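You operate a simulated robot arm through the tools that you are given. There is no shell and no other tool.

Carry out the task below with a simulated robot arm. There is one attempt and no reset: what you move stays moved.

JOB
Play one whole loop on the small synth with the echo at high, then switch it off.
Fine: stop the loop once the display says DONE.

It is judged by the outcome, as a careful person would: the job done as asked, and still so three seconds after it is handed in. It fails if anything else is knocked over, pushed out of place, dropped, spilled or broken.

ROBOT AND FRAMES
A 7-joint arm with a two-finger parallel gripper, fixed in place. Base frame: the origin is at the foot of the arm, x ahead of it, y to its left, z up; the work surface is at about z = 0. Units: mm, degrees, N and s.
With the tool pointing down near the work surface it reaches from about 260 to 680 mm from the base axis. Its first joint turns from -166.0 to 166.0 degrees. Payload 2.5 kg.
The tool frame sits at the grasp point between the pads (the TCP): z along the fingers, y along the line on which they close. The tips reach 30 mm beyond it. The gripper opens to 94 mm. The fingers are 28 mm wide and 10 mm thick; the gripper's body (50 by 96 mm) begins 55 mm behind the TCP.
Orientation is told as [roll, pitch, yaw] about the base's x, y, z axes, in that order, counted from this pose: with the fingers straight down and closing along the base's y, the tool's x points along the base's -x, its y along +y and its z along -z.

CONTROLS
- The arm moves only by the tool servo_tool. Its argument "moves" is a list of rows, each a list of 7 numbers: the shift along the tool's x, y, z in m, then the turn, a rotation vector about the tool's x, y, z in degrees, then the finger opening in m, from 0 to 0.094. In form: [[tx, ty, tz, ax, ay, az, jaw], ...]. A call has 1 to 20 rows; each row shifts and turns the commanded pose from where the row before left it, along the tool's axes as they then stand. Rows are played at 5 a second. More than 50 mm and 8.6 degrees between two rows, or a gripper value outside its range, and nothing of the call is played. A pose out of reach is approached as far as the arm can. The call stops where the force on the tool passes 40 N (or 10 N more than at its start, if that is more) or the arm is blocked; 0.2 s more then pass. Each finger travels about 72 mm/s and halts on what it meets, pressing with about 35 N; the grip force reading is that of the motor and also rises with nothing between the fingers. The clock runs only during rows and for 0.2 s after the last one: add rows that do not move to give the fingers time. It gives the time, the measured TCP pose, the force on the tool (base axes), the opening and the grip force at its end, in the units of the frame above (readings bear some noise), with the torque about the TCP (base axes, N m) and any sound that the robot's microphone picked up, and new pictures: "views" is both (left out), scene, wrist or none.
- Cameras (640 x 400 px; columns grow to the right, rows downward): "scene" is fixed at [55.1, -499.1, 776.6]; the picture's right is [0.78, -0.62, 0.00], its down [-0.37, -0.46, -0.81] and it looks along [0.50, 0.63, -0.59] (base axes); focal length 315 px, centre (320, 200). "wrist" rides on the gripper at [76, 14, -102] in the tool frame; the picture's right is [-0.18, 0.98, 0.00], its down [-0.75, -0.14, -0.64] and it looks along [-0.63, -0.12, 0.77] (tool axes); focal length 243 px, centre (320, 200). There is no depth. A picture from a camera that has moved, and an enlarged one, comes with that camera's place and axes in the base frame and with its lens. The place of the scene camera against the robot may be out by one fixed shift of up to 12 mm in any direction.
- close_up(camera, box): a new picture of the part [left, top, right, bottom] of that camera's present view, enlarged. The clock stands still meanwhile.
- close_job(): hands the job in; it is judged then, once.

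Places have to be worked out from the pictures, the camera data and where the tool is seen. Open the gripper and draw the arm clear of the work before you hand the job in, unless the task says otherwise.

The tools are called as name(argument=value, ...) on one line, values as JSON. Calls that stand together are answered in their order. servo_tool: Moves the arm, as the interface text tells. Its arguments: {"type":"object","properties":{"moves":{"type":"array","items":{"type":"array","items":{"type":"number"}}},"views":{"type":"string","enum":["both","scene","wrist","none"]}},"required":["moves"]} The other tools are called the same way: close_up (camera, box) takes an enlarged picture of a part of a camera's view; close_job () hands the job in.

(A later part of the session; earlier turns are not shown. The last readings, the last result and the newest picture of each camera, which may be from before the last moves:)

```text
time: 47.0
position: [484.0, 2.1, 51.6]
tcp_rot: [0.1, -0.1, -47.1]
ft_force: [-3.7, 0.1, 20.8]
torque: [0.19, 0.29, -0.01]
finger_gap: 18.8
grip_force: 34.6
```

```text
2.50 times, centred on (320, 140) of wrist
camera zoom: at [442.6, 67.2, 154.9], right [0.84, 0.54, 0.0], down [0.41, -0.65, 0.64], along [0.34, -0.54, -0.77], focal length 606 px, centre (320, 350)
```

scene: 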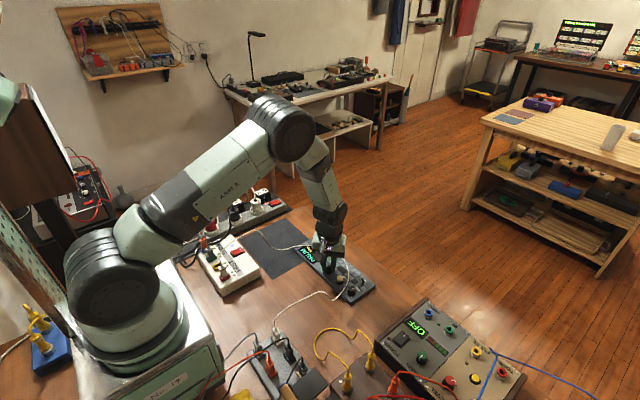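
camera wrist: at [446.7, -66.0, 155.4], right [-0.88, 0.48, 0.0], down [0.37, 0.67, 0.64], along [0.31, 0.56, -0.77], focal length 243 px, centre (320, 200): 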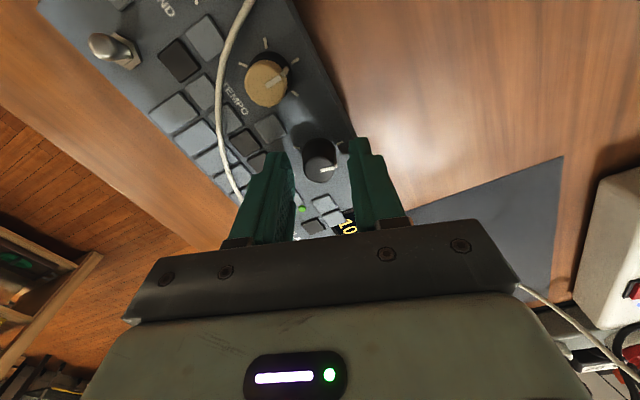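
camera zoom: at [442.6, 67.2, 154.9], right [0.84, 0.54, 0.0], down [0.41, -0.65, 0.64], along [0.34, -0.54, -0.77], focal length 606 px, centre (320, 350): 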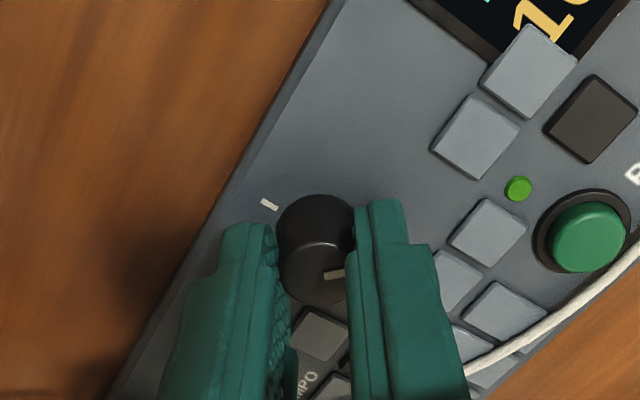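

The pointer is about 5° short of the high tick. I'll ease it round the last few degrees, watching the z torque for an end stop.

servo_tool(moves=[[0, 0, 0, 0, 0, 2, 0.012], [0, 0, 0, 0, 0, 2, 0.012], [0, 0, 0, 0, 0, 0, 0.012]], views="none")

close_up(camera="scene", box=[345, 270, 375, 295])

close_up(camera="wrist", box=[280, 100, 360, 200])

```text
time: 47.8
position: [483.5, 3.6, 50.0]
tcp_rot: [0.0, -0.1, -51.0]
ft_force: [-1.4, -5.6, 23.5]
torque: [-0.21, -0.01, 0.25]
finger_gap: 18.5
grip_force: 34.9
```

```text
16.00 times, centred on (360, 282) of scene
camera zoom: at [55.1, -499.1, 776.6], right [0.78, -0.62, 0.0], down [-0.37, -0.46, -0.81], along [0.5, 0.63, -0.59], focal length 5034 px, centre (-320, -1120)
```

zoom: 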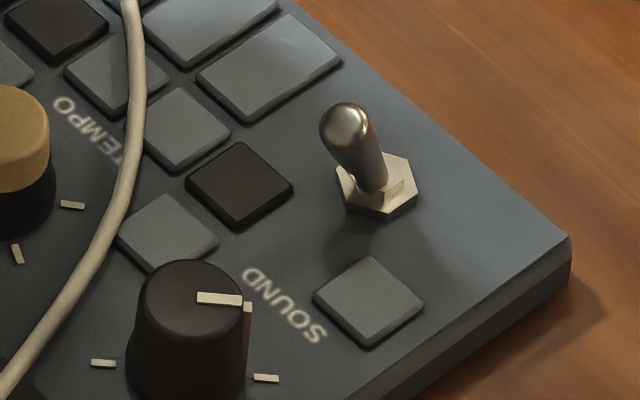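

```text
4.00 times, centred on (320, 150) of wrist
camera zoom: at [447.3, 70.0, 154.4], right [0.88, 0.48, 0.0], down [0.36, -0.67, 0.64], along [0.31, -0.57, -0.77], focal length 970 px, centre (320, 400)
```

zoom: 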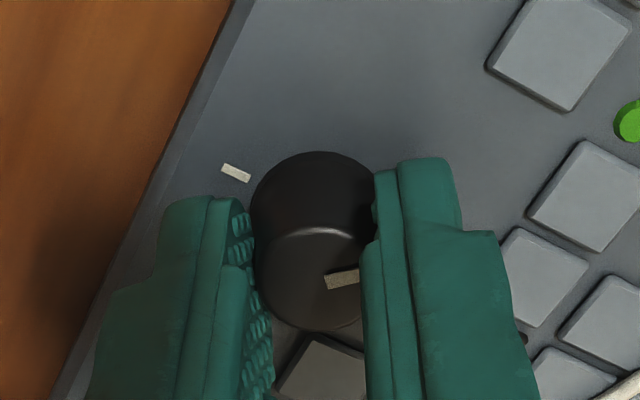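

The z torque jumped to 0.25 Nm: the knob has reached its clockwise end stop, i.e. high. I'll ease back half a degree, release, and rise to verify the pointer.

servo_tool(moves=[[0, 0, -0.0003, 0, 0, -0.5, 0.012], [0, 0, 0, 0, 0, 0, 0.022], [0, 0, 0, 0, 0, 0, 0.03], [0, 0, 0, 0, 0, 0, 0.036], [0, 0, 0, 0, 0, 0, 0.036], [0, 0, -0.015, 0, 0, 0, 0.036], [0, 0, -0.015, 0, 0, 0, 0.036], [0, 0, -0.015, 0, 0, 0, 0.036], [0, 0, -0.015, 0, 0, 0, 0.036], [0, 0, 0, 0, 0, 0, 0.036]], views="both")

close_up(camera="scene", box=[290, 220, 390, 310])

close_up(camera="wrist", box=[220, 40, 440, 220])

```text
time: 50.0
position: [483.5, 3.2, 110.8]
tcp_rot: [0.0, 0.1, -50.5]
ft_force: [-0.5, -0.3, 0.5]
torque: [-0.01, 0.02, 0.01]
finger_gap: 36.0
grip_force: 0.1
camera wrist: at [445.7, 69.8, 215.2], right [0.88, 0.48, 0.0], down [0.37, -0.67, 0.64], along [0.31, -0.56, -0.77], focal length 243 px, centre (320, 200)
```

scene: 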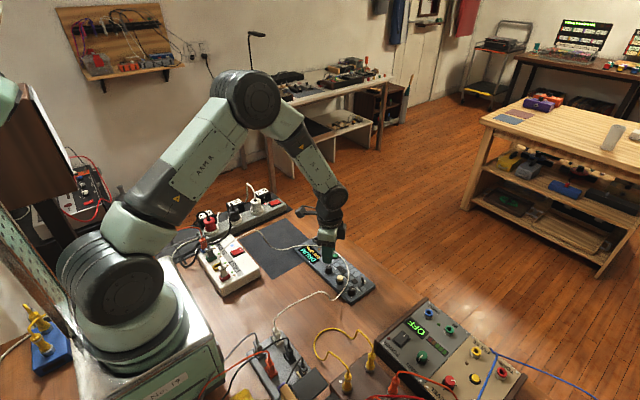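
wrist: 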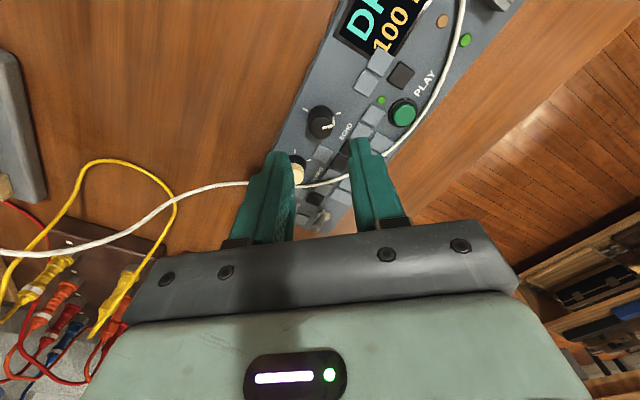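

```text
4.44 times, centred on (340, 265) of scene
camera zoom: at [55.1, -499.1, 776.6], right [0.78, -0.62, 0.0], down [-0.37, -0.46, -0.81], along [0.5, 0.63, -0.59], focal length 1398 px, centre (231, -89)
```

zoom: 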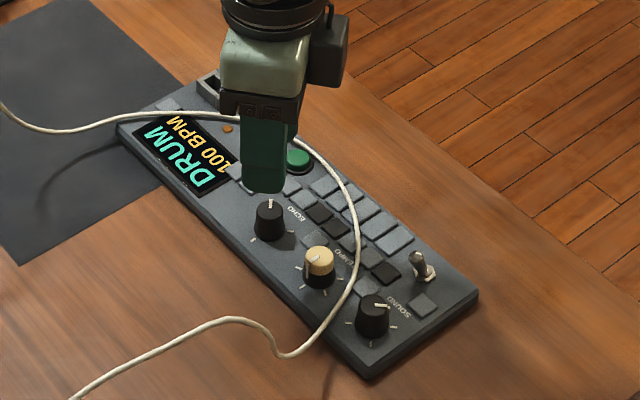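

```text
2.22 times, centred on (330, 130) of wrist
camera zoom: at [445.7, 69.8, 215.2], right [0.88, 0.48, 0.0], down [0.37, -0.67, 0.64], along [0.31, -0.56, -0.77], focal length 539 px, centre (298, 356)
```

zoom: 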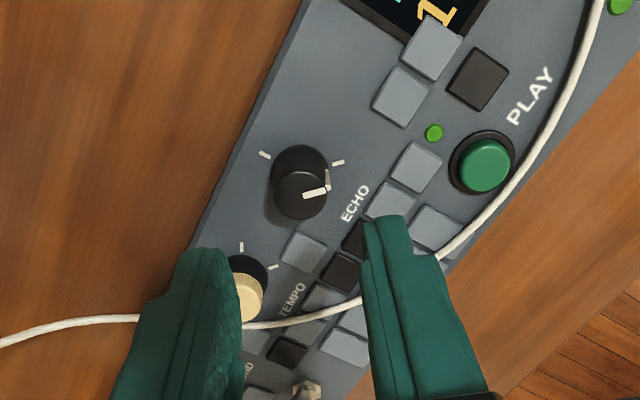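

ECHO's pointer now sits at its high tick and the synth is in place, still showing "DRUM / 100 BPM". PLAY is at about (539.7, 39.2), top z ≈ 22, with the cord lying on the panel at x ≈ 553. I'll close the fingers, turn to yaw -90° (only 20 mm wide along x) and hover over (537, 39).

servo_tool(moves=[[0, 0, 0, 0, 0, 7.9, 0.02], [0, 0, 0, 0, 0, 7.9, 0.0], [0, 0, 0, 0, 0, 7.9, 0.0], [0, 0, 0, 0, 0, 7.9, 0.0], [0, 0, 0, 0, 0, 7.9, 0.0], [0.018, 0.0267, 0.01, 0, 0, 0, 0.0], [0.018, 0.0267, 0.01, 0, 0, 0, 0.0], [0, 0, 0, 0, 0, 0, 0.0], [0, 0, 0, 0, 0, 0, 0.0]], views="both")

close_up(camera="wrist", box=[200, 0, 440, 220])

close_up(camera="scene", box=[290, 220, 390, 310])

```text
time: 52.0
position: [536.5, 39.3, 89.7]
tcp_rot: [0.0, 0.1, -90.0]
ft_force: [-0.3, -0.3, -0.2]
torque: [-0.01, 0.02, 0.02]
finger_gap: 0.0
grip_force: 33.2
camera wrist: at [550.6, 113.6, 193.7], right [0.98, -0.18, 0.0], down [-0.14, -0.75, 0.64], along [-0.12, -0.63, -0.77], focal length 243 px, centre (320, 200)
```

scene: 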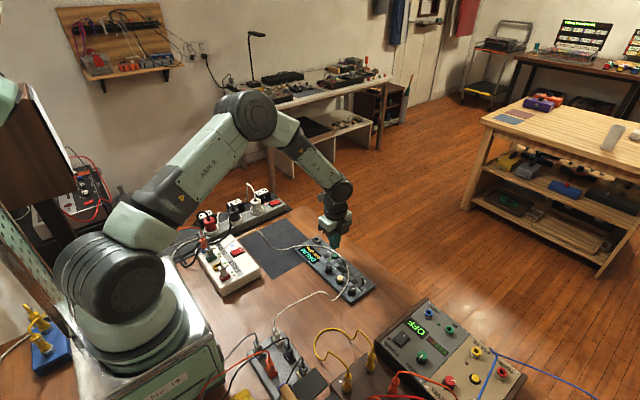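
wrist: 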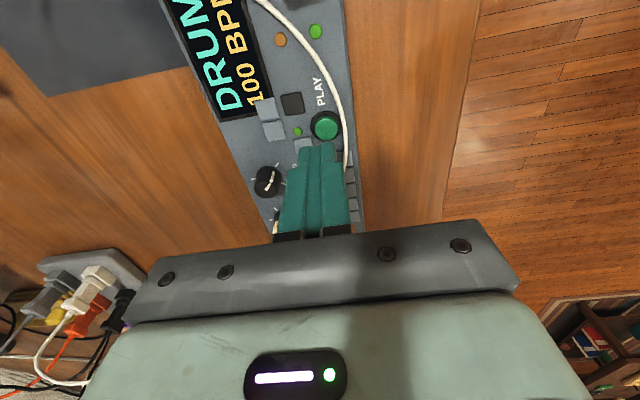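

```text
1.82 times, centred on (320, 110) of wrist
camera zoom: at [550.6, 113.6, 193.7], right [0.98, -0.18, 0.0], down [-0.14, -0.75, 0.64], along [-0.12, -0.63, -0.77], focal length 441 px, centre (320, 364)
```

zoom: 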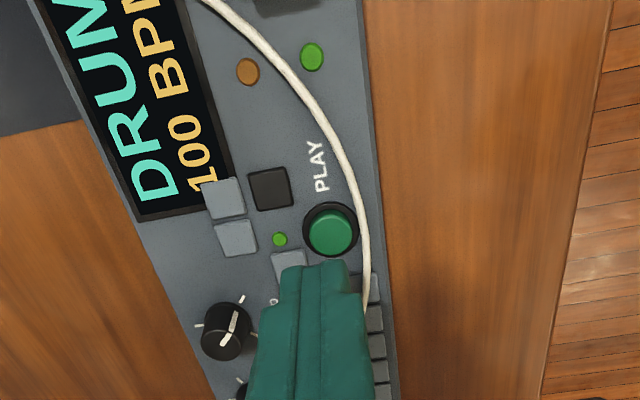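

```text
4.44 times, centred on (340, 265) of scene
camera zoom: at [55.1, -499.1, 776.6], right [0.78, -0.62, 0.0], down [-0.37, -0.46, -0.81], along [0.5, 0.63, -0.59], focal length 1398 px, centre (231, -89)
```

zoom: 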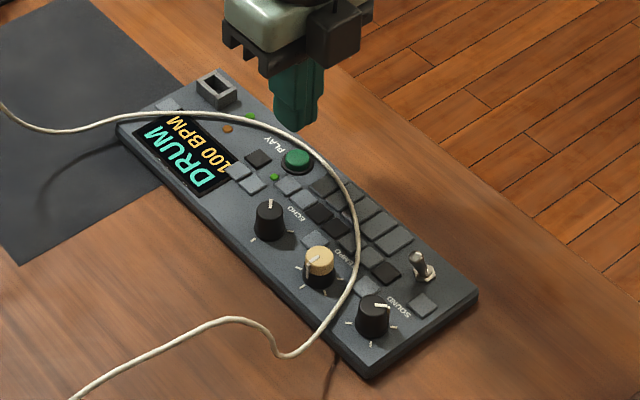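

The display and button are clearly visible; the button is about +4.9 mm in x and +3.4 mm in y from the tool axis, and the cord edge is ~11 mm beyond its centre. I'll shift +1.8 mm in x (keeping clear of the cord) and +3.2 mm in y, then descend to just above the button.

servo_tool(moves=[[0.0032, 0.0018, 0.01, 0, 0, 0, 0.0], [0, 0, 0.01, 0, 0, 0, 0.0], [0, 0, 0.009, 0, 0, 0, 0.0], [0, 0, 0, 0, 0, 0, 0.0], [0, 0, 0, 0, 0, 0, 0.0]], views="both")

close_up(camera="wrist", box=[240, 80, 400, 200])

close_up(camera="scene", box=[290, 220, 390, 310])

```text
time: 53.2
position: [539.9, 42.5, 62.7]
tcp_rot: [0.0, 0.0, -90.0]
ft_force: [0.1, 0.2, 0.3]
torque: [0.02, -0.02, -0.01]
finger_gap: 0.0
grip_force: 33.6
camera wrist: at [552.9, 117.6, 165.4], right [0.98, -0.18, 0.0], down [-0.14, -0.75, 0.64], along [-0.12, -0.63, -0.77], focal length 243 px, centre (320, 200)
```

scene: 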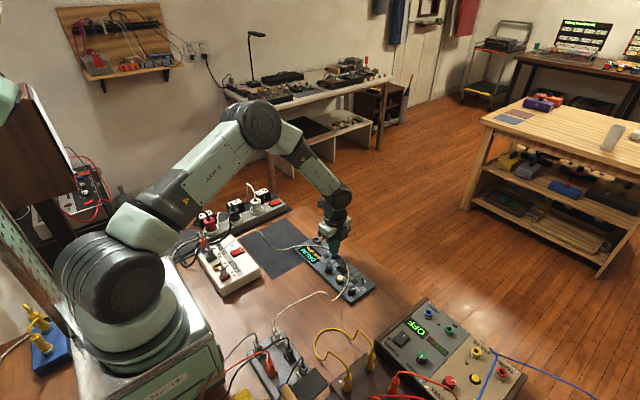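
wrist: 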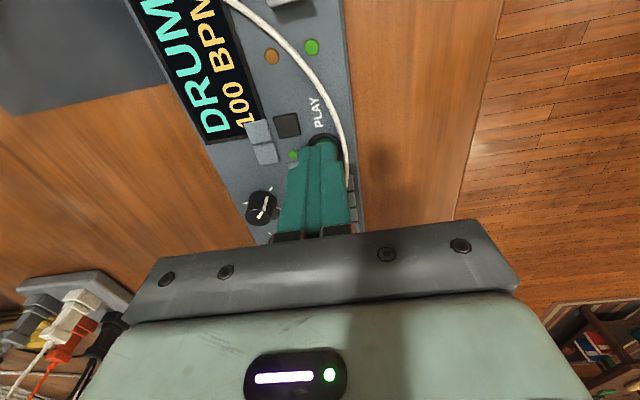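

```text
3.33 times, centred on (320, 140) of wrist
camera zoom: at [552.9, 117.6, 165.4], right [0.98, -0.18, 0.0], down [-0.14, -0.75, 0.64], along [-0.12, -0.63, -0.77], focal length 809 px, centre (320, 400)
```

zoom: 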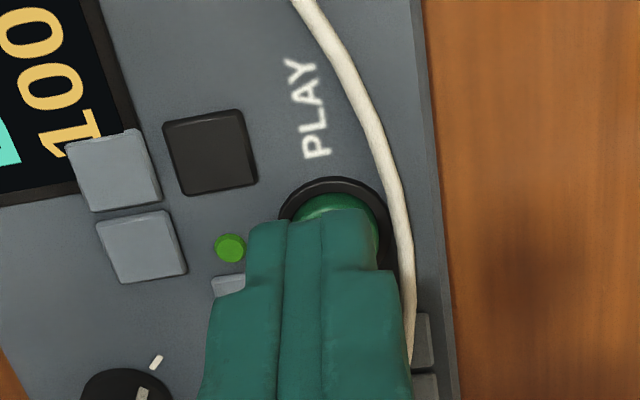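

```text
4.44 times, centred on (340, 265) of scene
camera zoom: at [55.1, -499.1, 776.6], right [0.78, -0.62, 0.0], down [-0.37, -0.46, -0.81], along [0.5, 0.63, -0.59], focal length 1398 px, centre (231, -89)
```

zoom: 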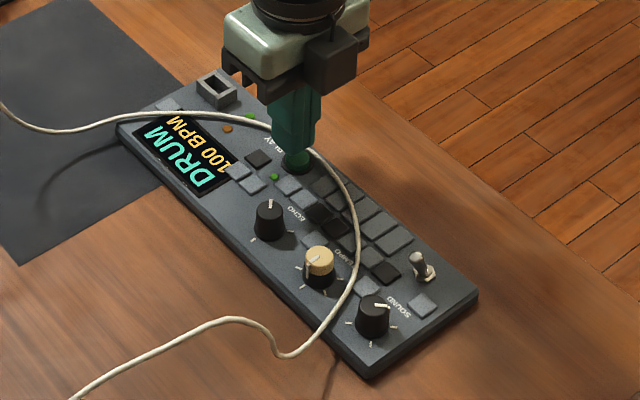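

The fingertips are directly over the button with the cord clear on the right. I'll come down in small steps toward contact.

servo_tool(moves=[[0, 0, 0.002, 0, 0, 0, 0.0], [0, 0, 0.002, 0, 0, 0, 0.0], [0, 0, 0.002, 0, 0, 0, 0.0], [0, 0, 0, 0, 0, 0, 0.0]], views="none")

close_up(camera="scene", box=[310, 230, 370, 280])

```text
time: 54.2
position: [540.6, 41.7, 55.8]
tcp_rot: [0.0, 0.0, -90.0]
ft_force: [-0.6, -0.3, 1.4]
torque: [-0.03, 0.0, 0.03]
finger_gap: 0.1
grip_force: 32.9
```

```text
8.00 times, centred on (340, 255) of scene
camera zoom: at [55.1, -499.1, 776.6], right [0.78, -0.62, 0.0], down [-0.37, -0.46, -0.81], along [0.5, 0.63, -0.59], focal length 2517 px, centre (160, -240)
```

zoom: 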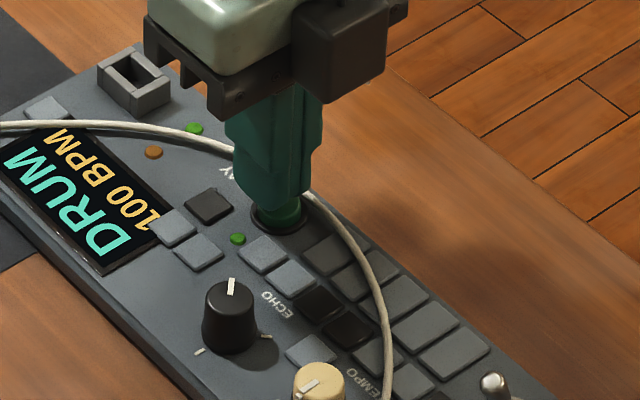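

Nearly touching. I'll press down in 1 mm steps until I hear a click, then release upward.

servo_tool(moves=[[0, 0, 0.001, 0, 0, 0, 0.0], [0, 0, 0.001, 0, 0, 0, 0.0]], views="none")

```text
time: 54.8
position: [539.6, 42.8, 53.3]
tcp_rot: [0.1, 0.0, -90.0]
ft_force: [0.4, 0.5, -0.1]
torque: [0.01, 0.06, 0.0]
finger_gap: 0.0
grip_force: 33.2
```

No contact yet at tip z ≈ 23. Two more 1 mm steps.

servo_tool(moves=[[0, 0, 0.001, 0, 0, 0, 0.0], [0, 0, 0.001, 0, 0, 0, 0.0]], views="none")

```text
time: 55.4
position: [540.3, 42.1, 52.4]
tcp_rot: [0.0, 0.1, -90.1]
ft_force: [-0.1, 0.2, -0.2]
torque: [0.0, 0.01, 0.01]
finger_gap: 0.0
grip_force: 32.7
```

close_up(camera="wrist", box=[240, 80, 400, 200])

close_up(camera="scene", box=[310, 230, 370, 280])

```text
3.33 times, centred on (320, 140) of wrist
camera zoom: at [553.4, 117.0, 155.9], right [0.98, -0.18, 0.0], down [-0.14, -0.75, 0.64], along [-0.12, -0.63, -0.77], focal length 809 px, centre (320, 400)
```

zoom: 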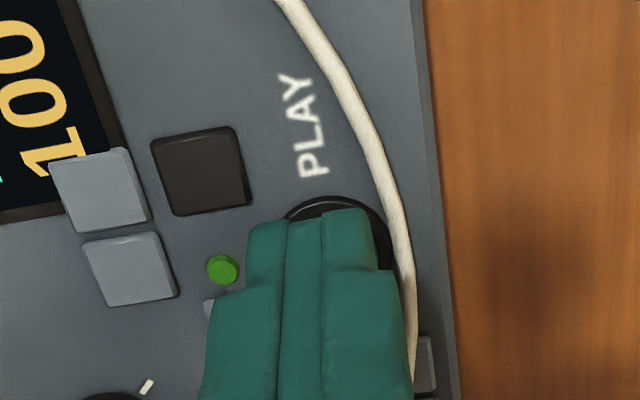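

```text
8.00 times, centred on (340, 255) of scene
camera zoom: at [55.1, -499.1, 776.6], right [0.78, -0.62, 0.0], down [-0.37, -0.46, -0.81], along [0.5, 0.63, -0.59], focal length 2517 px, centre (160, -240)
```

zoom: 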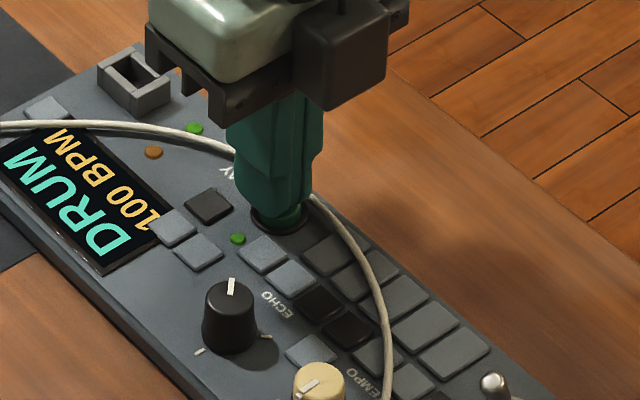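

The tips are just above the button and still clear of the cord. I'll continue pressing down in 1 mm steps.

servo_tool(moves=[[0, 0, 0.001, 0, 0, 0, 0.0], [0, 0, 0.001, 0, 0, 0, 0.0]], views="none")

```text
time: 56.0
position: [540.4, 41.9, 50.1]
tcp_rot: [0.1, 0.0, -90.0]
ft_force: [1.5, 0.1, 0.8]
torque: [0.03, 0.04, -0.02]
finger_gap: 0.0
grip_force: 32.8
```

Perhaps first contact (0.8 N). Next 1.5 mm.

servo_tool(moves=[[0, 0, 0.001, 0, 0, 0, 0.0], [0, 0, 0.0005, 0, 0, 0, 0.0]], views="none")

```text
time: 56.6
position: [540.1, 42.1, 48.4]
tcp_rot: [-0.1, 0.0, -89.9]
ft_force: [-0.9, -0.1, 1.5]
torque: [-0.06, 0.04, 0.01]
finger_gap: 0.1
grip_force: 33.4
heard: click
```

Click heard. I'll lift 5 mm off the button right away and read the display.

servo_tool(moves=[[0, 0, -0.0025, 0, 0, 0, 0.0], [0, 0, -0.0025, 0, 0, 0, 0.0]], views="scene")

close_up(camera="scene", box=[300, 235, 350, 275])

```text
time: 57.2
position: [539.6, 42.4, 54.2]
tcp_rot: [-0.1, 0.0, -89.9]
ft_force: [-0.2, 0.0, 0.8]
torque: [0.0, -0.03, -0.01]
finger_gap: 0.0
grip_force: 33.1
```

scene: 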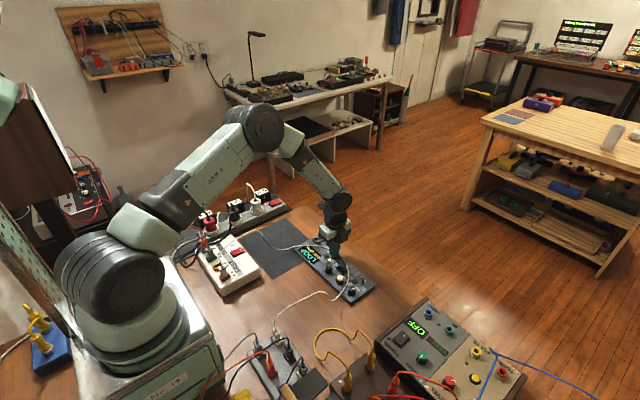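

```text
10.00 times, centred on (325, 255) of scene
camera zoom: at [55.1, -499.1, 776.6], right [0.78, -0.62, 0.0], down [-0.37, -0.46, -0.81], along [0.5, 0.63, -0.59], focal length 3146 px, centre (270, -350)
```

zoom: 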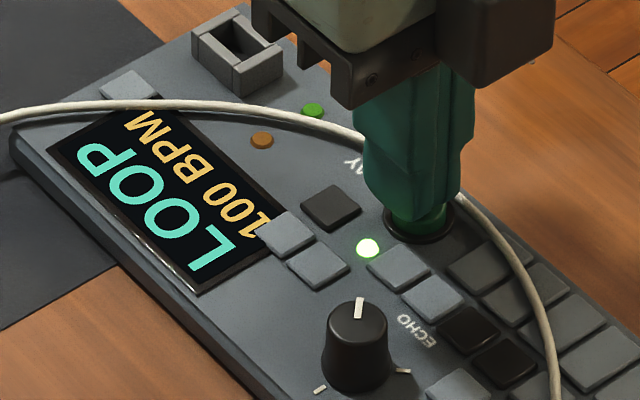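

The display now reads "LOOP / 100 BPM" and the play LED is lit. I'll hover just above the button and poll the display about once a second.

servo_tool(moves=[[0, 0, 0.001, 0, 0, 0, 0.0], [0, 0, 0, 0, 0, 0, 0.0], [0, 0, 0, 0, 0, 0, 0.0], [0, 0, 0, 0, 0, 0, 0.0]], views="scene")

close_up(camera="scene", box=[300, 235, 350, 275])

```text
time: 58.2
position: [539.9, 41.3, 52.1]
tcp_rot: [0.0, 0.0, -90.0]
ft_force: [0.1, 0.3, 0.1]
torque: [0.01, 0.03, 0.02]
finger_gap: 0.1
grip_force: 33.2
```

scene: 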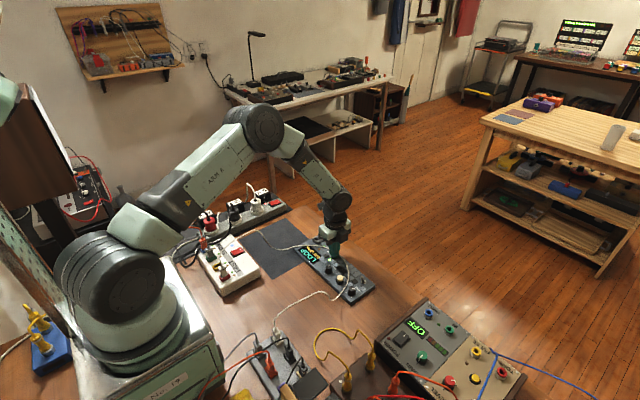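

```text
10.00 times, centred on (325, 255) of scene
camera zoom: at [55.1, -499.1, 776.6], right [0.78, -0.62, 0.0], down [-0.37, -0.46, -0.81], along [0.5, 0.63, -0.59], focal length 3146 px, centre (270, -350)
```

zoom: 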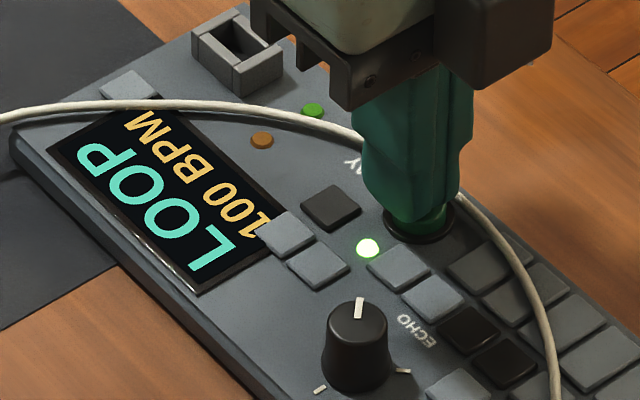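

Still "LOOP". I'll keep waiting in short intervals.

servo_tool(moves=[[0, 0, 0, 0, 0, 0, 0.0], [0, 0, 0, 0, 0, 0, 0.0], [0, 0, 0, 0, 0, 0, 0.0], [0, 0, 0, 0, 0, 0, 0.0]], views="none")

close_up(camera="scene", box=[300, 235, 350, 275])

```text
time: 59.2
position: [538.1, 41.9, 52.5]
tcp_rot: [0.0, 0.0, -90.0]
ft_force: [-0.3, 0.5, -1.2]
torque: [0.0, 0.05, -0.02]
finger_gap: 0.1
grip_force: 32.7
```

```text
10.00 times, centred on (325, 255) of scene
camera zoom: at [55.1, -499.1, 776.6], right [0.78, -0.62, 0.0], down [-0.37, -0.46, -0.81], along [0.5, 0.63, -0.59], focal length 3146 px, centre (270, -350)
```

zoom: 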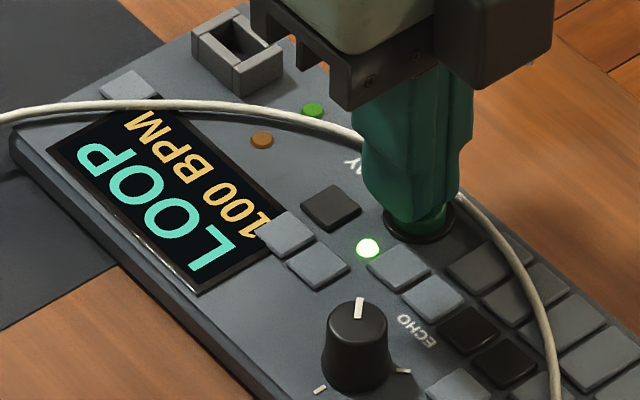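

Still "LOOP" about 2.6 s in; waiting on.

servo_tool(moves=[[0, 0, 0, 0, 0, 0, 0.0], [0, 0, 0, 0, 0, 0, 0.0], [0, 0, 0, 0, 0, 0, 0.0], [0, 0, 0, 0, 0, 0, 0.0]], views="none")

close_up(camera="scene", box=[300, 235, 350, 275])

```text
time: 60.2
position: [538.4, 41.2, 52.4]
tcp_rot: [0.0, -0.1, -90.1]
ft_force: [0.1, -0.1, 0.0]
torque: [0.0, 0.01, 0.0]
finger_gap: 0.0
grip_force: 32.8
```

```text
10.00 times, centred on (325, 255) of scene
camera zoom: at [55.1, -499.1, 776.6], right [0.78, -0.62, 0.0], down [-0.37, -0.46, -0.81], along [0.5, 0.63, -0.59], focal length 3146 px, centre (270, -350)
```

zoom: 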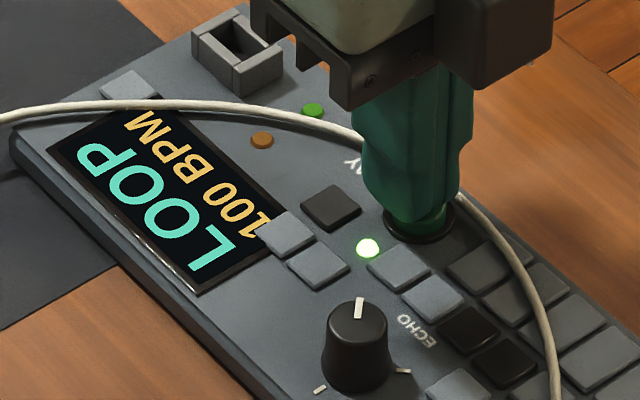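

Still looping at ~3.6 s. Continuing to poll.

servo_tool(moves=[[0, 0, 0, 0, 0, 0, 0.0], [0, 0, 0, 0, 0, 0, 0.0], [0, 0, 0, 0, 0, 0, 0.0], [0, 0, 0, 0, 0, 0, 0.0]], views="none")

close_up(camera="scene", box=[300, 235, 350, 275])

```text
time: 61.2
position: [538.6, 42.8, 51.9]
tcp_rot: [-0.1, 0.0, -90.0]
ft_force: [1.1, -0.7, 1.4]
torque: [0.02, -0.05, -0.02]
finger_gap: 0.0
grip_force: 32.6
```

```text
10.00 times, centred on (325, 255) of scene
camera zoom: at [55.1, -499.1, 776.6], right [0.78, -0.62, 0.0], down [-0.37, -0.46, -0.81], along [0.5, 0.63, -0.59], focal length 3146 px, centre (270, -350)
```

zoom: 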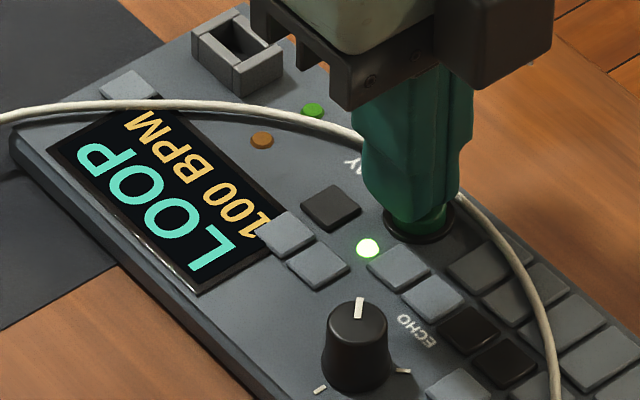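

Still "LOOP" at ~4.6 s. Polling again.

servo_tool(moves=[[0, 0, 0, 0, 0, 0, 0.0], [0, 0, 0, 0, 0, 0, 0.0], [0, 0, 0, 0, 0, 0, 0.0], [0, 0, 0, 0, 0, 0, 0.0]], views="none")

close_up(camera="scene", box=[300, 235, 350, 275])

```text
time: 62.2
position: [539.5, 41.5, 52.0]
tcp_rot: [0.1, 0.0, -90.0]
ft_force: [-0.4, 0.8, 0.8]
torque: [0.01, -0.02, 0.03]
finger_gap: 0.0
grip_force: 33.1
```

```text
10.00 times, centred on (325, 255) of scene
camera zoom: at [55.1, -499.1, 776.6], right [0.78, -0.62, 0.0], down [-0.37, -0.46, -0.81], along [0.5, 0.63, -0.59], focal length 3146 px, centre (270, -350)
```

zoom: 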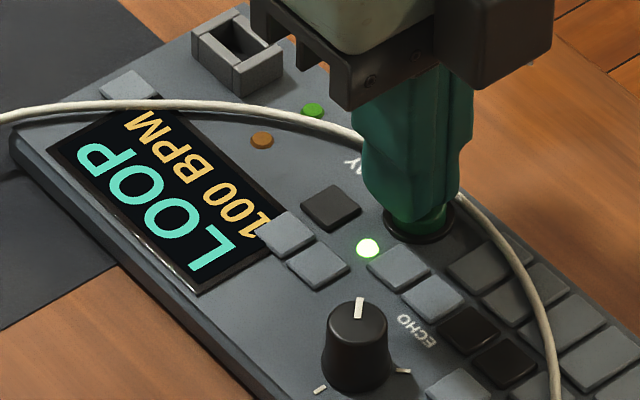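

Still "LOOP" at ~5.6 s. Polling again.

servo_tool(moves=[[0, 0, 0, 0, 0, 0, 0.0], [0, 0, 0, 0, 0, 0, 0.0], [0, 0, 0, 0, 0, 0, 0.0], [0, 0, 0, 0, 0, 0, 0.0]], views="none")

close_up(camera="scene", box=[300, 235, 350, 275])

```text
time: 63.2
position: [538.4, 40.6, 52.4]
tcp_rot: [0.0, -0.1, -90.0]
ft_force: [0.8, -0.5, 0.5]
torque: [-0.01, -0.04, -0.01]
finger_gap: 0.1
grip_force: 33.1
```

```text
10.00 times, centred on (325, 255) of scene
camera zoom: at [55.1, -499.1, 776.6], right [0.78, -0.62, 0.0], down [-0.37, -0.46, -0.81], along [0.5, 0.63, -0.59], focal length 3146 px, centre (270, -350)
```

zoom: 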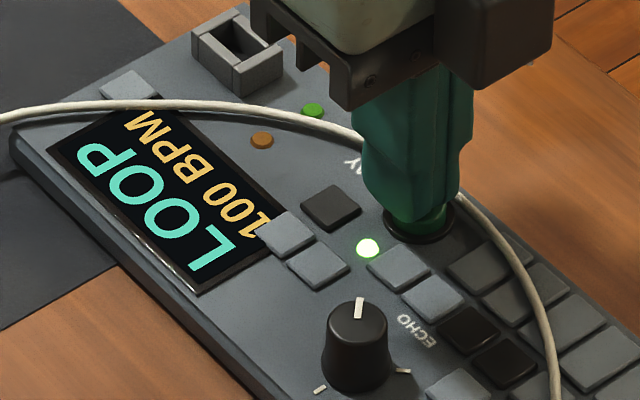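

Still "LOOP" at ~6.6 s. Polling again.

servo_tool(moves=[[0, 0, 0, 0, 0, 0, 0.0], [0, 0, 0, 0, 0, 0, 0.0], [0, 0, 0, 0, 0, 0, 0.0], [0, 0, 0, 0, 0, 0, 0.0]], views="none")

close_up(camera="scene", box=[300, 235, 350, 275])

```text
time: 64.2
position: [539.7, 42.0, 51.7]
tcp_rot: [0.0, -0.1, -90.0]
ft_force: [-0.7, -0.1, -0.6]
torque: [0.02, 0.02, 0.04]
finger_gap: 0.1
grip_force: 33.5
```

```text
10.00 times, centred on (325, 255) of scene
camera zoom: at [55.1, -499.1, 776.6], right [0.78, -0.62, 0.0], down [-0.37, -0.46, -0.81], along [0.5, 0.63, -0.59], focal length 3146 px, centre (270, -350)
```

zoom: 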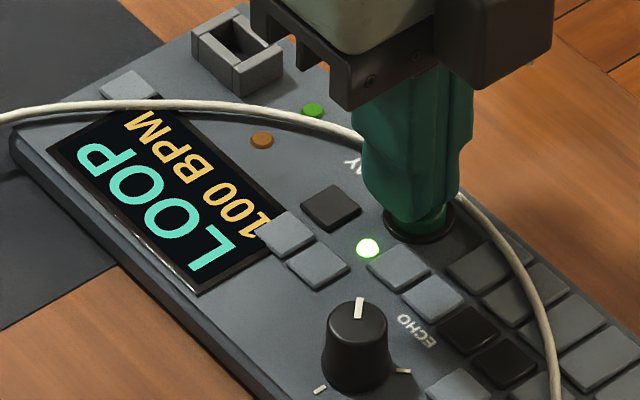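

Still "LOOP" at ~7.6 s. Polling again.

servo_tool(moves=[[0, 0, 0, 0, 0, 0, 0.0], [0, 0, 0, 0, 0, 0, 0.0], [0, 0, 0, 0, 0, 0, 0.0], [0, 0, 0, 0, 0, 0, 0.0]], views="none")

close_up(camera="scene", box=[300, 235, 350, 275])

```text
time: 65.2
position: [538.7, 41.3, 53.4]
tcp_rot: [0.1, 0.1, -90.0]
ft_force: [-0.2, 0.1, -0.3]
torque: [0.02, 0.0, 0.04]
finger_gap: 0.2
grip_force: 33.1
```

```text
10.00 times, centred on (325, 255) of scene
camera zoom: at [55.1, -499.1, 776.6], right [0.78, -0.62, 0.0], down [-0.37, -0.46, -0.81], along [0.5, 0.63, -0.59], focal length 3146 px, centre (270, -350)
```

zoom: 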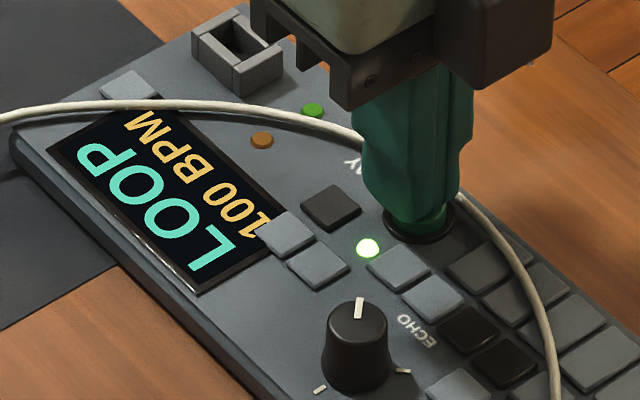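

Still "LOOP" at ~8.6 s. Polling again.

servo_tool(moves=[[0, 0, 0, 0, 0, 0, 0.0], [0, 0, 0, 0, 0, 0, 0.0], [0, 0, 0, 0, 0, 0, 0.0], [0, 0, 0, 0, 0, 0, 0.0]], views="none")

close_up(camera="scene", box=[300, 235, 350, 275])

```text
time: 66.2
position: [538.7, 42.9, 52.2]
tcp_rot: [0.0, 0.0, -90.0]
ft_force: [-0.4, -0.5, 0.3]
torque: [0.0, -0.02, 0.01]
finger_gap: 0.0
grip_force: 33.4
```

```text
10.00 times, centred on (325, 255) of scene
camera zoom: at [55.1, -499.1, 776.6], right [0.78, -0.62, 0.0], down [-0.37, -0.46, -0.81], along [0.5, 0.63, -0.59], focal length 3146 px, centre (270, -350)
```

zoom: 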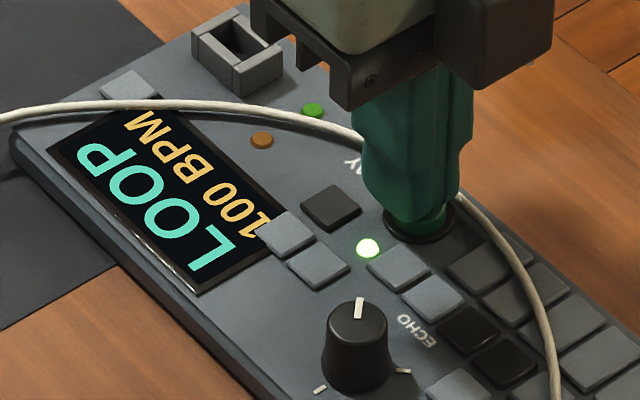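

Still "LOOP" at ~9.6 s. Polling again.

servo_tool(moves=[[0, 0, 0, 0, 0, 0, 0.0], [0, 0, 0, 0, 0, 0, 0.0], [0, 0, 0, 0, 0, 0, 0.0], [0, 0, 0, 0, 0, 0, 0.0]], views="none")

close_up(camera="scene", box=[300, 235, 350, 275])

```text
time: 67.2
position: [539.1, 42.3, 52.0]
tcp_rot: [0.0, 0.0, -90.0]
ft_force: [-0.6, -0.3, -0.5]
torque: [0.02, -0.02, 0.03]
finger_gap: 0.0
grip_force: 33.0
```

```text
10.00 times, centred on (325, 255) of scene
camera zoom: at [55.1, -499.1, 776.6], right [0.78, -0.62, 0.0], down [-0.37, -0.46, -0.81], along [0.5, 0.63, -0.59], focal length 3146 px, centre (270, -350)
```

zoom: 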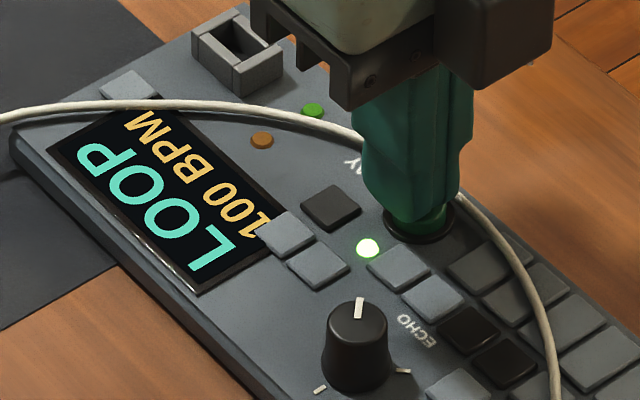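

Still "LOOP" at ~10.6 s. I keep waiting on the display.

servo_tool(moves=[[0, 0, 0, 0, 0, 0, 0.0], [0, 0, 0, 0, 0, 0, 0.0], [0, 0, 0, 0, 0, 0, 0.0], [0, 0, 0, 0, 0, 0, 0.0]], views="none")

close_up(camera="scene", box=[300, 235, 350, 275])

```text
time: 68.2
position: [539.1, 41.6, 51.6]
tcp_rot: [-0.1, 0.0, -90.0]
ft_force: [-0.5, 0.8, 0.5]
torque: [0.01, 0.02, 0.01]
finger_gap: 0.0
grip_force: 32.9
```

```text
10.00 times, centred on (325, 255) of scene
camera zoom: at [55.1, -499.1, 776.6], right [0.78, -0.62, 0.0], down [-0.37, -0.46, -0.81], along [0.5, 0.63, -0.59], focal length 3146 px, centre (270, -350)
```

zoom: 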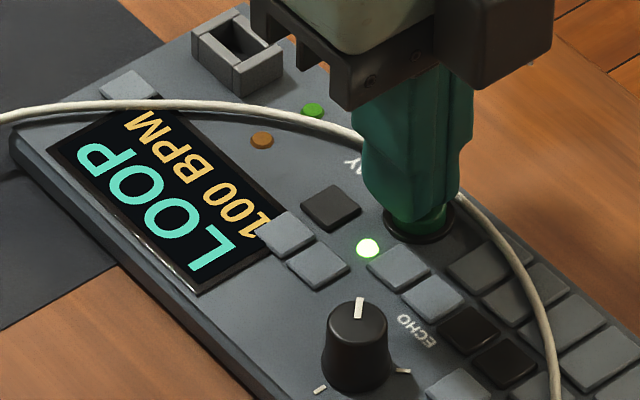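

Still "LOOP" at ~11.6 s. Polling again.

servo_tool(moves=[[0, 0, 0, 0, 0, 0, 0.0], [0, 0, 0, 0, 0, 0, 0.0], [0, 0, 0, 0, 0, 0, 0.0], [0, 0, 0, 0, 0, 0, 0.0], [0, 0, 0, 0, 0, 0, 0.0]], views="none")

close_up(camera="scene", box=[300, 235, 350, 275])

```text
time: 69.4
position: [539.5, 41.5, 51.1]
tcp_rot: [0.0, -0.1, -90.0]
ft_force: [0.4, 0.1, -0.1]
torque: [0.0, 0.01, 0.0]
finger_gap: 0.0
grip_force: 32.2
```

```text
10.00 times, centred on (325, 255) of scene
camera zoom: at [55.1, -499.1, 776.6], right [0.78, -0.62, 0.0], down [-0.37, -0.46, -0.81], along [0.5, 0.63, -0.59], focal length 3146 px, centre (270, -350)
```

zoom: 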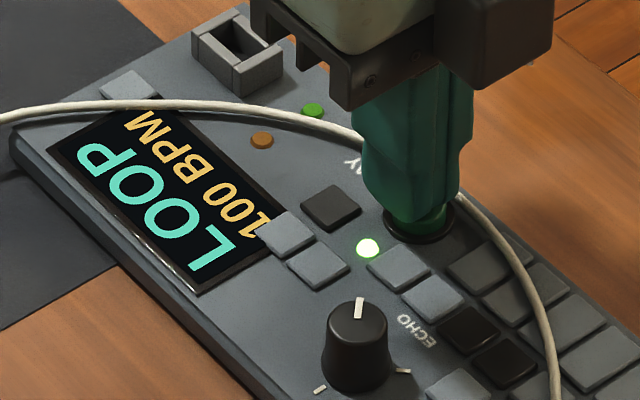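

Still "LOOP" at ~12.8 s. Polling again.

servo_tool(moves=[[0, 0, 0, 0, 0, 0, 0.0], [0, 0, 0, 0, 0, 0, 0.0], [0, 0, 0, 0, 0, 0, 0.0], [0, 0, 0, 0, 0, 0, 0.0], [0, 0, 0, 0, 0, 0, 0.0]], views="none")

close_up(camera="scene", box=[300, 235, 350, 275])

```text
time: 70.6
position: [539.0, 41.5, 51.8]
tcp_rot: [0.0, 0.0, -90.0]
ft_force: [0.1, -0.1, -0.2]
torque: [0.01, -0.01, 0.02]
finger_gap: 0.1
grip_force: 33.1
```

```text
10.00 times, centred on (325, 255) of scene
camera zoom: at [55.1, -499.1, 776.6], right [0.78, -0.62, 0.0], down [-0.37, -0.46, -0.81], along [0.5, 0.63, -0.59], focal length 3146 px, centre (270, -350)
```

zoom: 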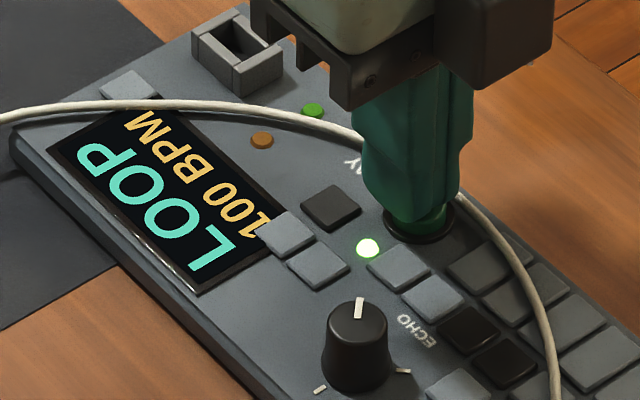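

Still "LOOP" at ~14 s. Polling again.

servo_tool(moves=[[0, 0, 0, 0, 0, 0, 0.0], [0, 0, 0, 0, 0, 0, 0.0], [0, 0, 0, 0, 0, 0, 0.0], [0, 0, 0, 0, 0, 0, 0.0], [0, 0, 0, 0, 0, 0, 0.0]], views="none")

close_up(camera="scene", box=[300, 235, 350, 275])

```text
time: 71.8
position: [539.1, 41.2, 51.8]
tcp_rot: [0.0, 0.1, -90.0]
ft_force: [0.4, -0.2, -0.8]
torque: [0.02, 0.01, 0.03]
finger_gap: 0.0
grip_force: 32.9
```

```text
10.00 times, centred on (325, 255) of scene
camera zoom: at [55.1, -499.1, 776.6], right [0.78, -0.62, 0.0], down [-0.37, -0.46, -0.81], along [0.5, 0.63, -0.59], focal length 3146 px, centre (270, -350)
```

zoom: 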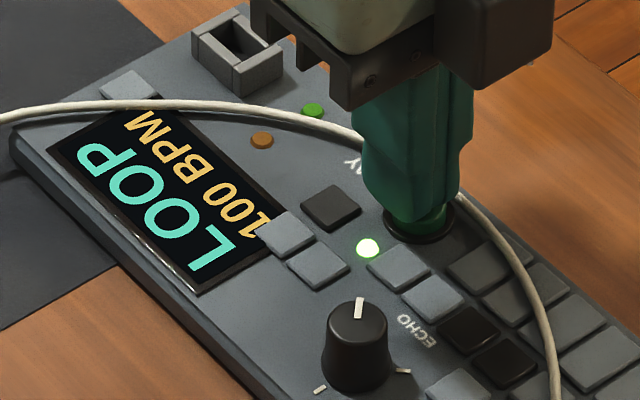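

Still "LOOP" at ~15.2 s. Polling again.

servo_tool(moves=[[0, 0, 0, 0, 0, 0, 0.0], [0, 0, 0, 0, 0, 0, 0.0], [0, 0, 0, 0, 0, 0, 0.0], [0, 0, 0, 0, 0, 0, 0.0], [0, 0, 0, 0, 0, 0, 0.0]], views="none")

close_up(camera="scene", box=[300, 235, 350, 275])

```text
time: 73.0
position: [538.5, 41.8, 53.4]
tcp_rot: [0.0, 0.0, -90.1]
ft_force: [0.2, -0.9, -0.2]
torque: [-0.02, -0.01, -0.01]
finger_gap: 0.3
grip_force: 32.7
```

```text
10.00 times, centred on (325, 255) of scene
camera zoom: at [55.1, -499.1, 776.6], right [0.78, -0.62, 0.0], down [-0.37, -0.46, -0.81], along [0.5, 0.63, -0.59], focal length 3146 px, centre (270, -350)
```

zoom: 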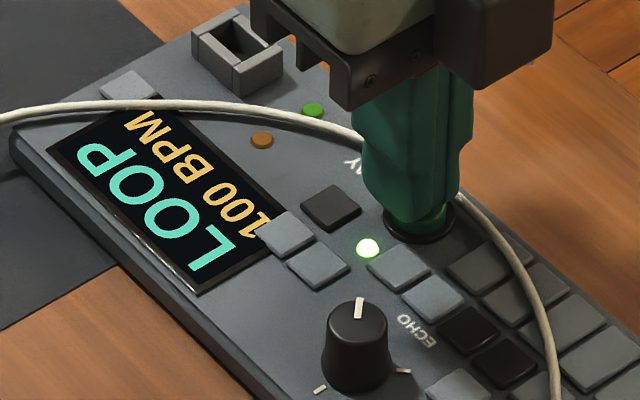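

Still "LOOP" at ~16.4 s. Polling again.

servo_tool(moves=[[0, 0, 0, 0, 0, 0, 0.0], [0, 0, 0, 0, 0, 0, 0.0], [0, 0, 0, 0, 0, 0, 0.0], [0, 0, 0, 0, 0, 0, 0.0], [0, 0, 0, 0, 0, 0, 0.0], [0, 0, 0, 0, 0, 0, 0.0]], views="none")

close_up(camera="scene", box=[300, 235, 350, 275])

```text
time: 74.4
position: [538.3, 41.3, 51.3]
tcp_rot: [0.0, 0.0, -89.9]
ft_force: [-0.3, 0.9, 0.7]
torque: [0.02, -0.01, 0.01]
finger_gap: 0.0
grip_force: 32.7
```

```text
10.00 times, centred on (325, 255) of scene
camera zoom: at [55.1, -499.1, 776.6], right [0.78, -0.62, 0.0], down [-0.37, -0.46, -0.81], along [0.5, 0.63, -0.59], focal length 3146 px, centre (270, -350)
```

zoom: 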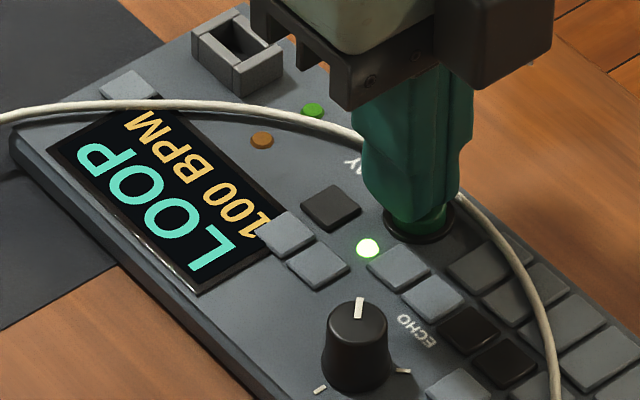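

Still "LOOP" at ~17.8 s; I'll keep polling at roughly 1.2 s intervals so I don't miss DONE.

servo_tool(moves=[[0, 0, 0, 0, 0, 0, 0.0], [0, 0, 0, 0, 0, 0, 0.0], [0, 0, 0, 0, 0, 0, 0.0], [0, 0, 0, 0, 0, 0, 0.0], [0, 0, 0, 0, 0, 0, 0.0]], views="none")

close_up(camera="scene", box=[300, 235, 350, 275])

```text
time: 75.6
position: [540.1, 40.8, 52.0]
tcp_rot: [0.0, 0.0, -90.0]
ft_force: [-0.6, 0.3, 0.9]
torque: [-0.02, -0.01, 0.02]
finger_gap: 0.2
grip_force: 33.0
```

```text
10.00 times, centred on (325, 255) of scene
camera zoom: at [55.1, -499.1, 776.6], right [0.78, -0.62, 0.0], down [-0.37, -0.46, -0.81], along [0.5, 0.63, -0.59], focal length 3146 px, centre (270, -350)
```

zoom: 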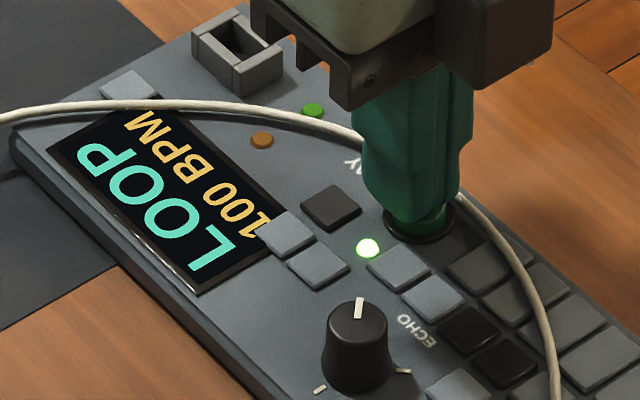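

Still "LOOP" at ~19 s. Polling again.

servo_tool(moves=[[0, 0, 0, 0, 0, 0, 0.0], [0, 0, 0, 0, 0, 0, 0.0], [0, 0, 0, 0, 0, 0, 0.0], [0, 0, 0, 0, 0, 0, 0.0], [0, 0, 0, 0, 0, 0, 0.0]], views="none")

close_up(camera="scene", box=[300, 235, 350, 275])

```text
time: 76.8
position: [539.5, 41.7, 53.6]
tcp_rot: [0.1, -0.1, -90.0]
ft_force: [-0.2, 0.1, 0.2]
torque: [0.0, -0.01, 0.02]
finger_gap: 0.0
grip_force: 32.7
```

```text
10.00 times, centred on (325, 255) of scene
camera zoom: at [55.1, -499.1, 776.6], right [0.78, -0.62, 0.0], down [-0.37, -0.46, -0.81], along [0.5, 0.63, -0.59], focal length 3146 px, centre (270, -350)
```

zoom: 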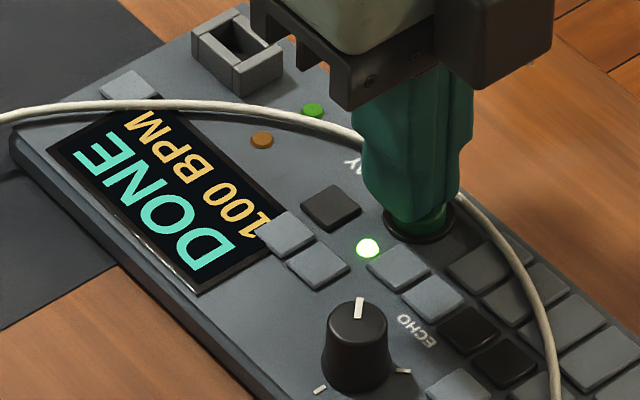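

The display says "DONE" with the loop still running (LED lit). I'll press PLAY again now to stop it: about 4.5 mm down, then back up.

servo_tool(moves=[[0, 0, 0.002, 0, 0, 0, 0.0], [0, 0, 0.0015, 0, 0, 0, 0.0], [0, 0, 0.001, 0, 0, 0, 0.0]], views="none")

close_up(camera="scene", box=[300, 235, 350, 275])

```text
time: 77.6
position: [539.3, 42.4, 48.8]
tcp_rot: [-0.1, -0.1, -89.9]
ft_force: [-2.1, -0.2, 2.4]
torque: [-0.02, -0.02, 0.02]
finger_gap: 0.3
grip_force: 33.4
heard: click
```

```text
10.00 times, centred on (325, 255) of scene
camera zoom: at [55.1, -499.1, 776.6], right [0.78, -0.62, 0.0], down [-0.37, -0.46, -0.81], along [0.5, 0.63, -0.59], focal length 3146 px, centre (270, -350)
```

zoom: 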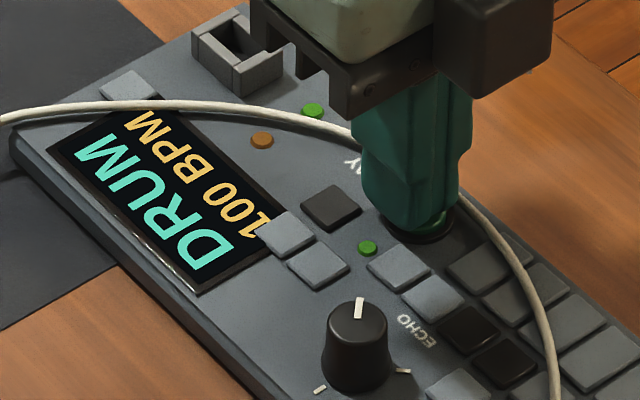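

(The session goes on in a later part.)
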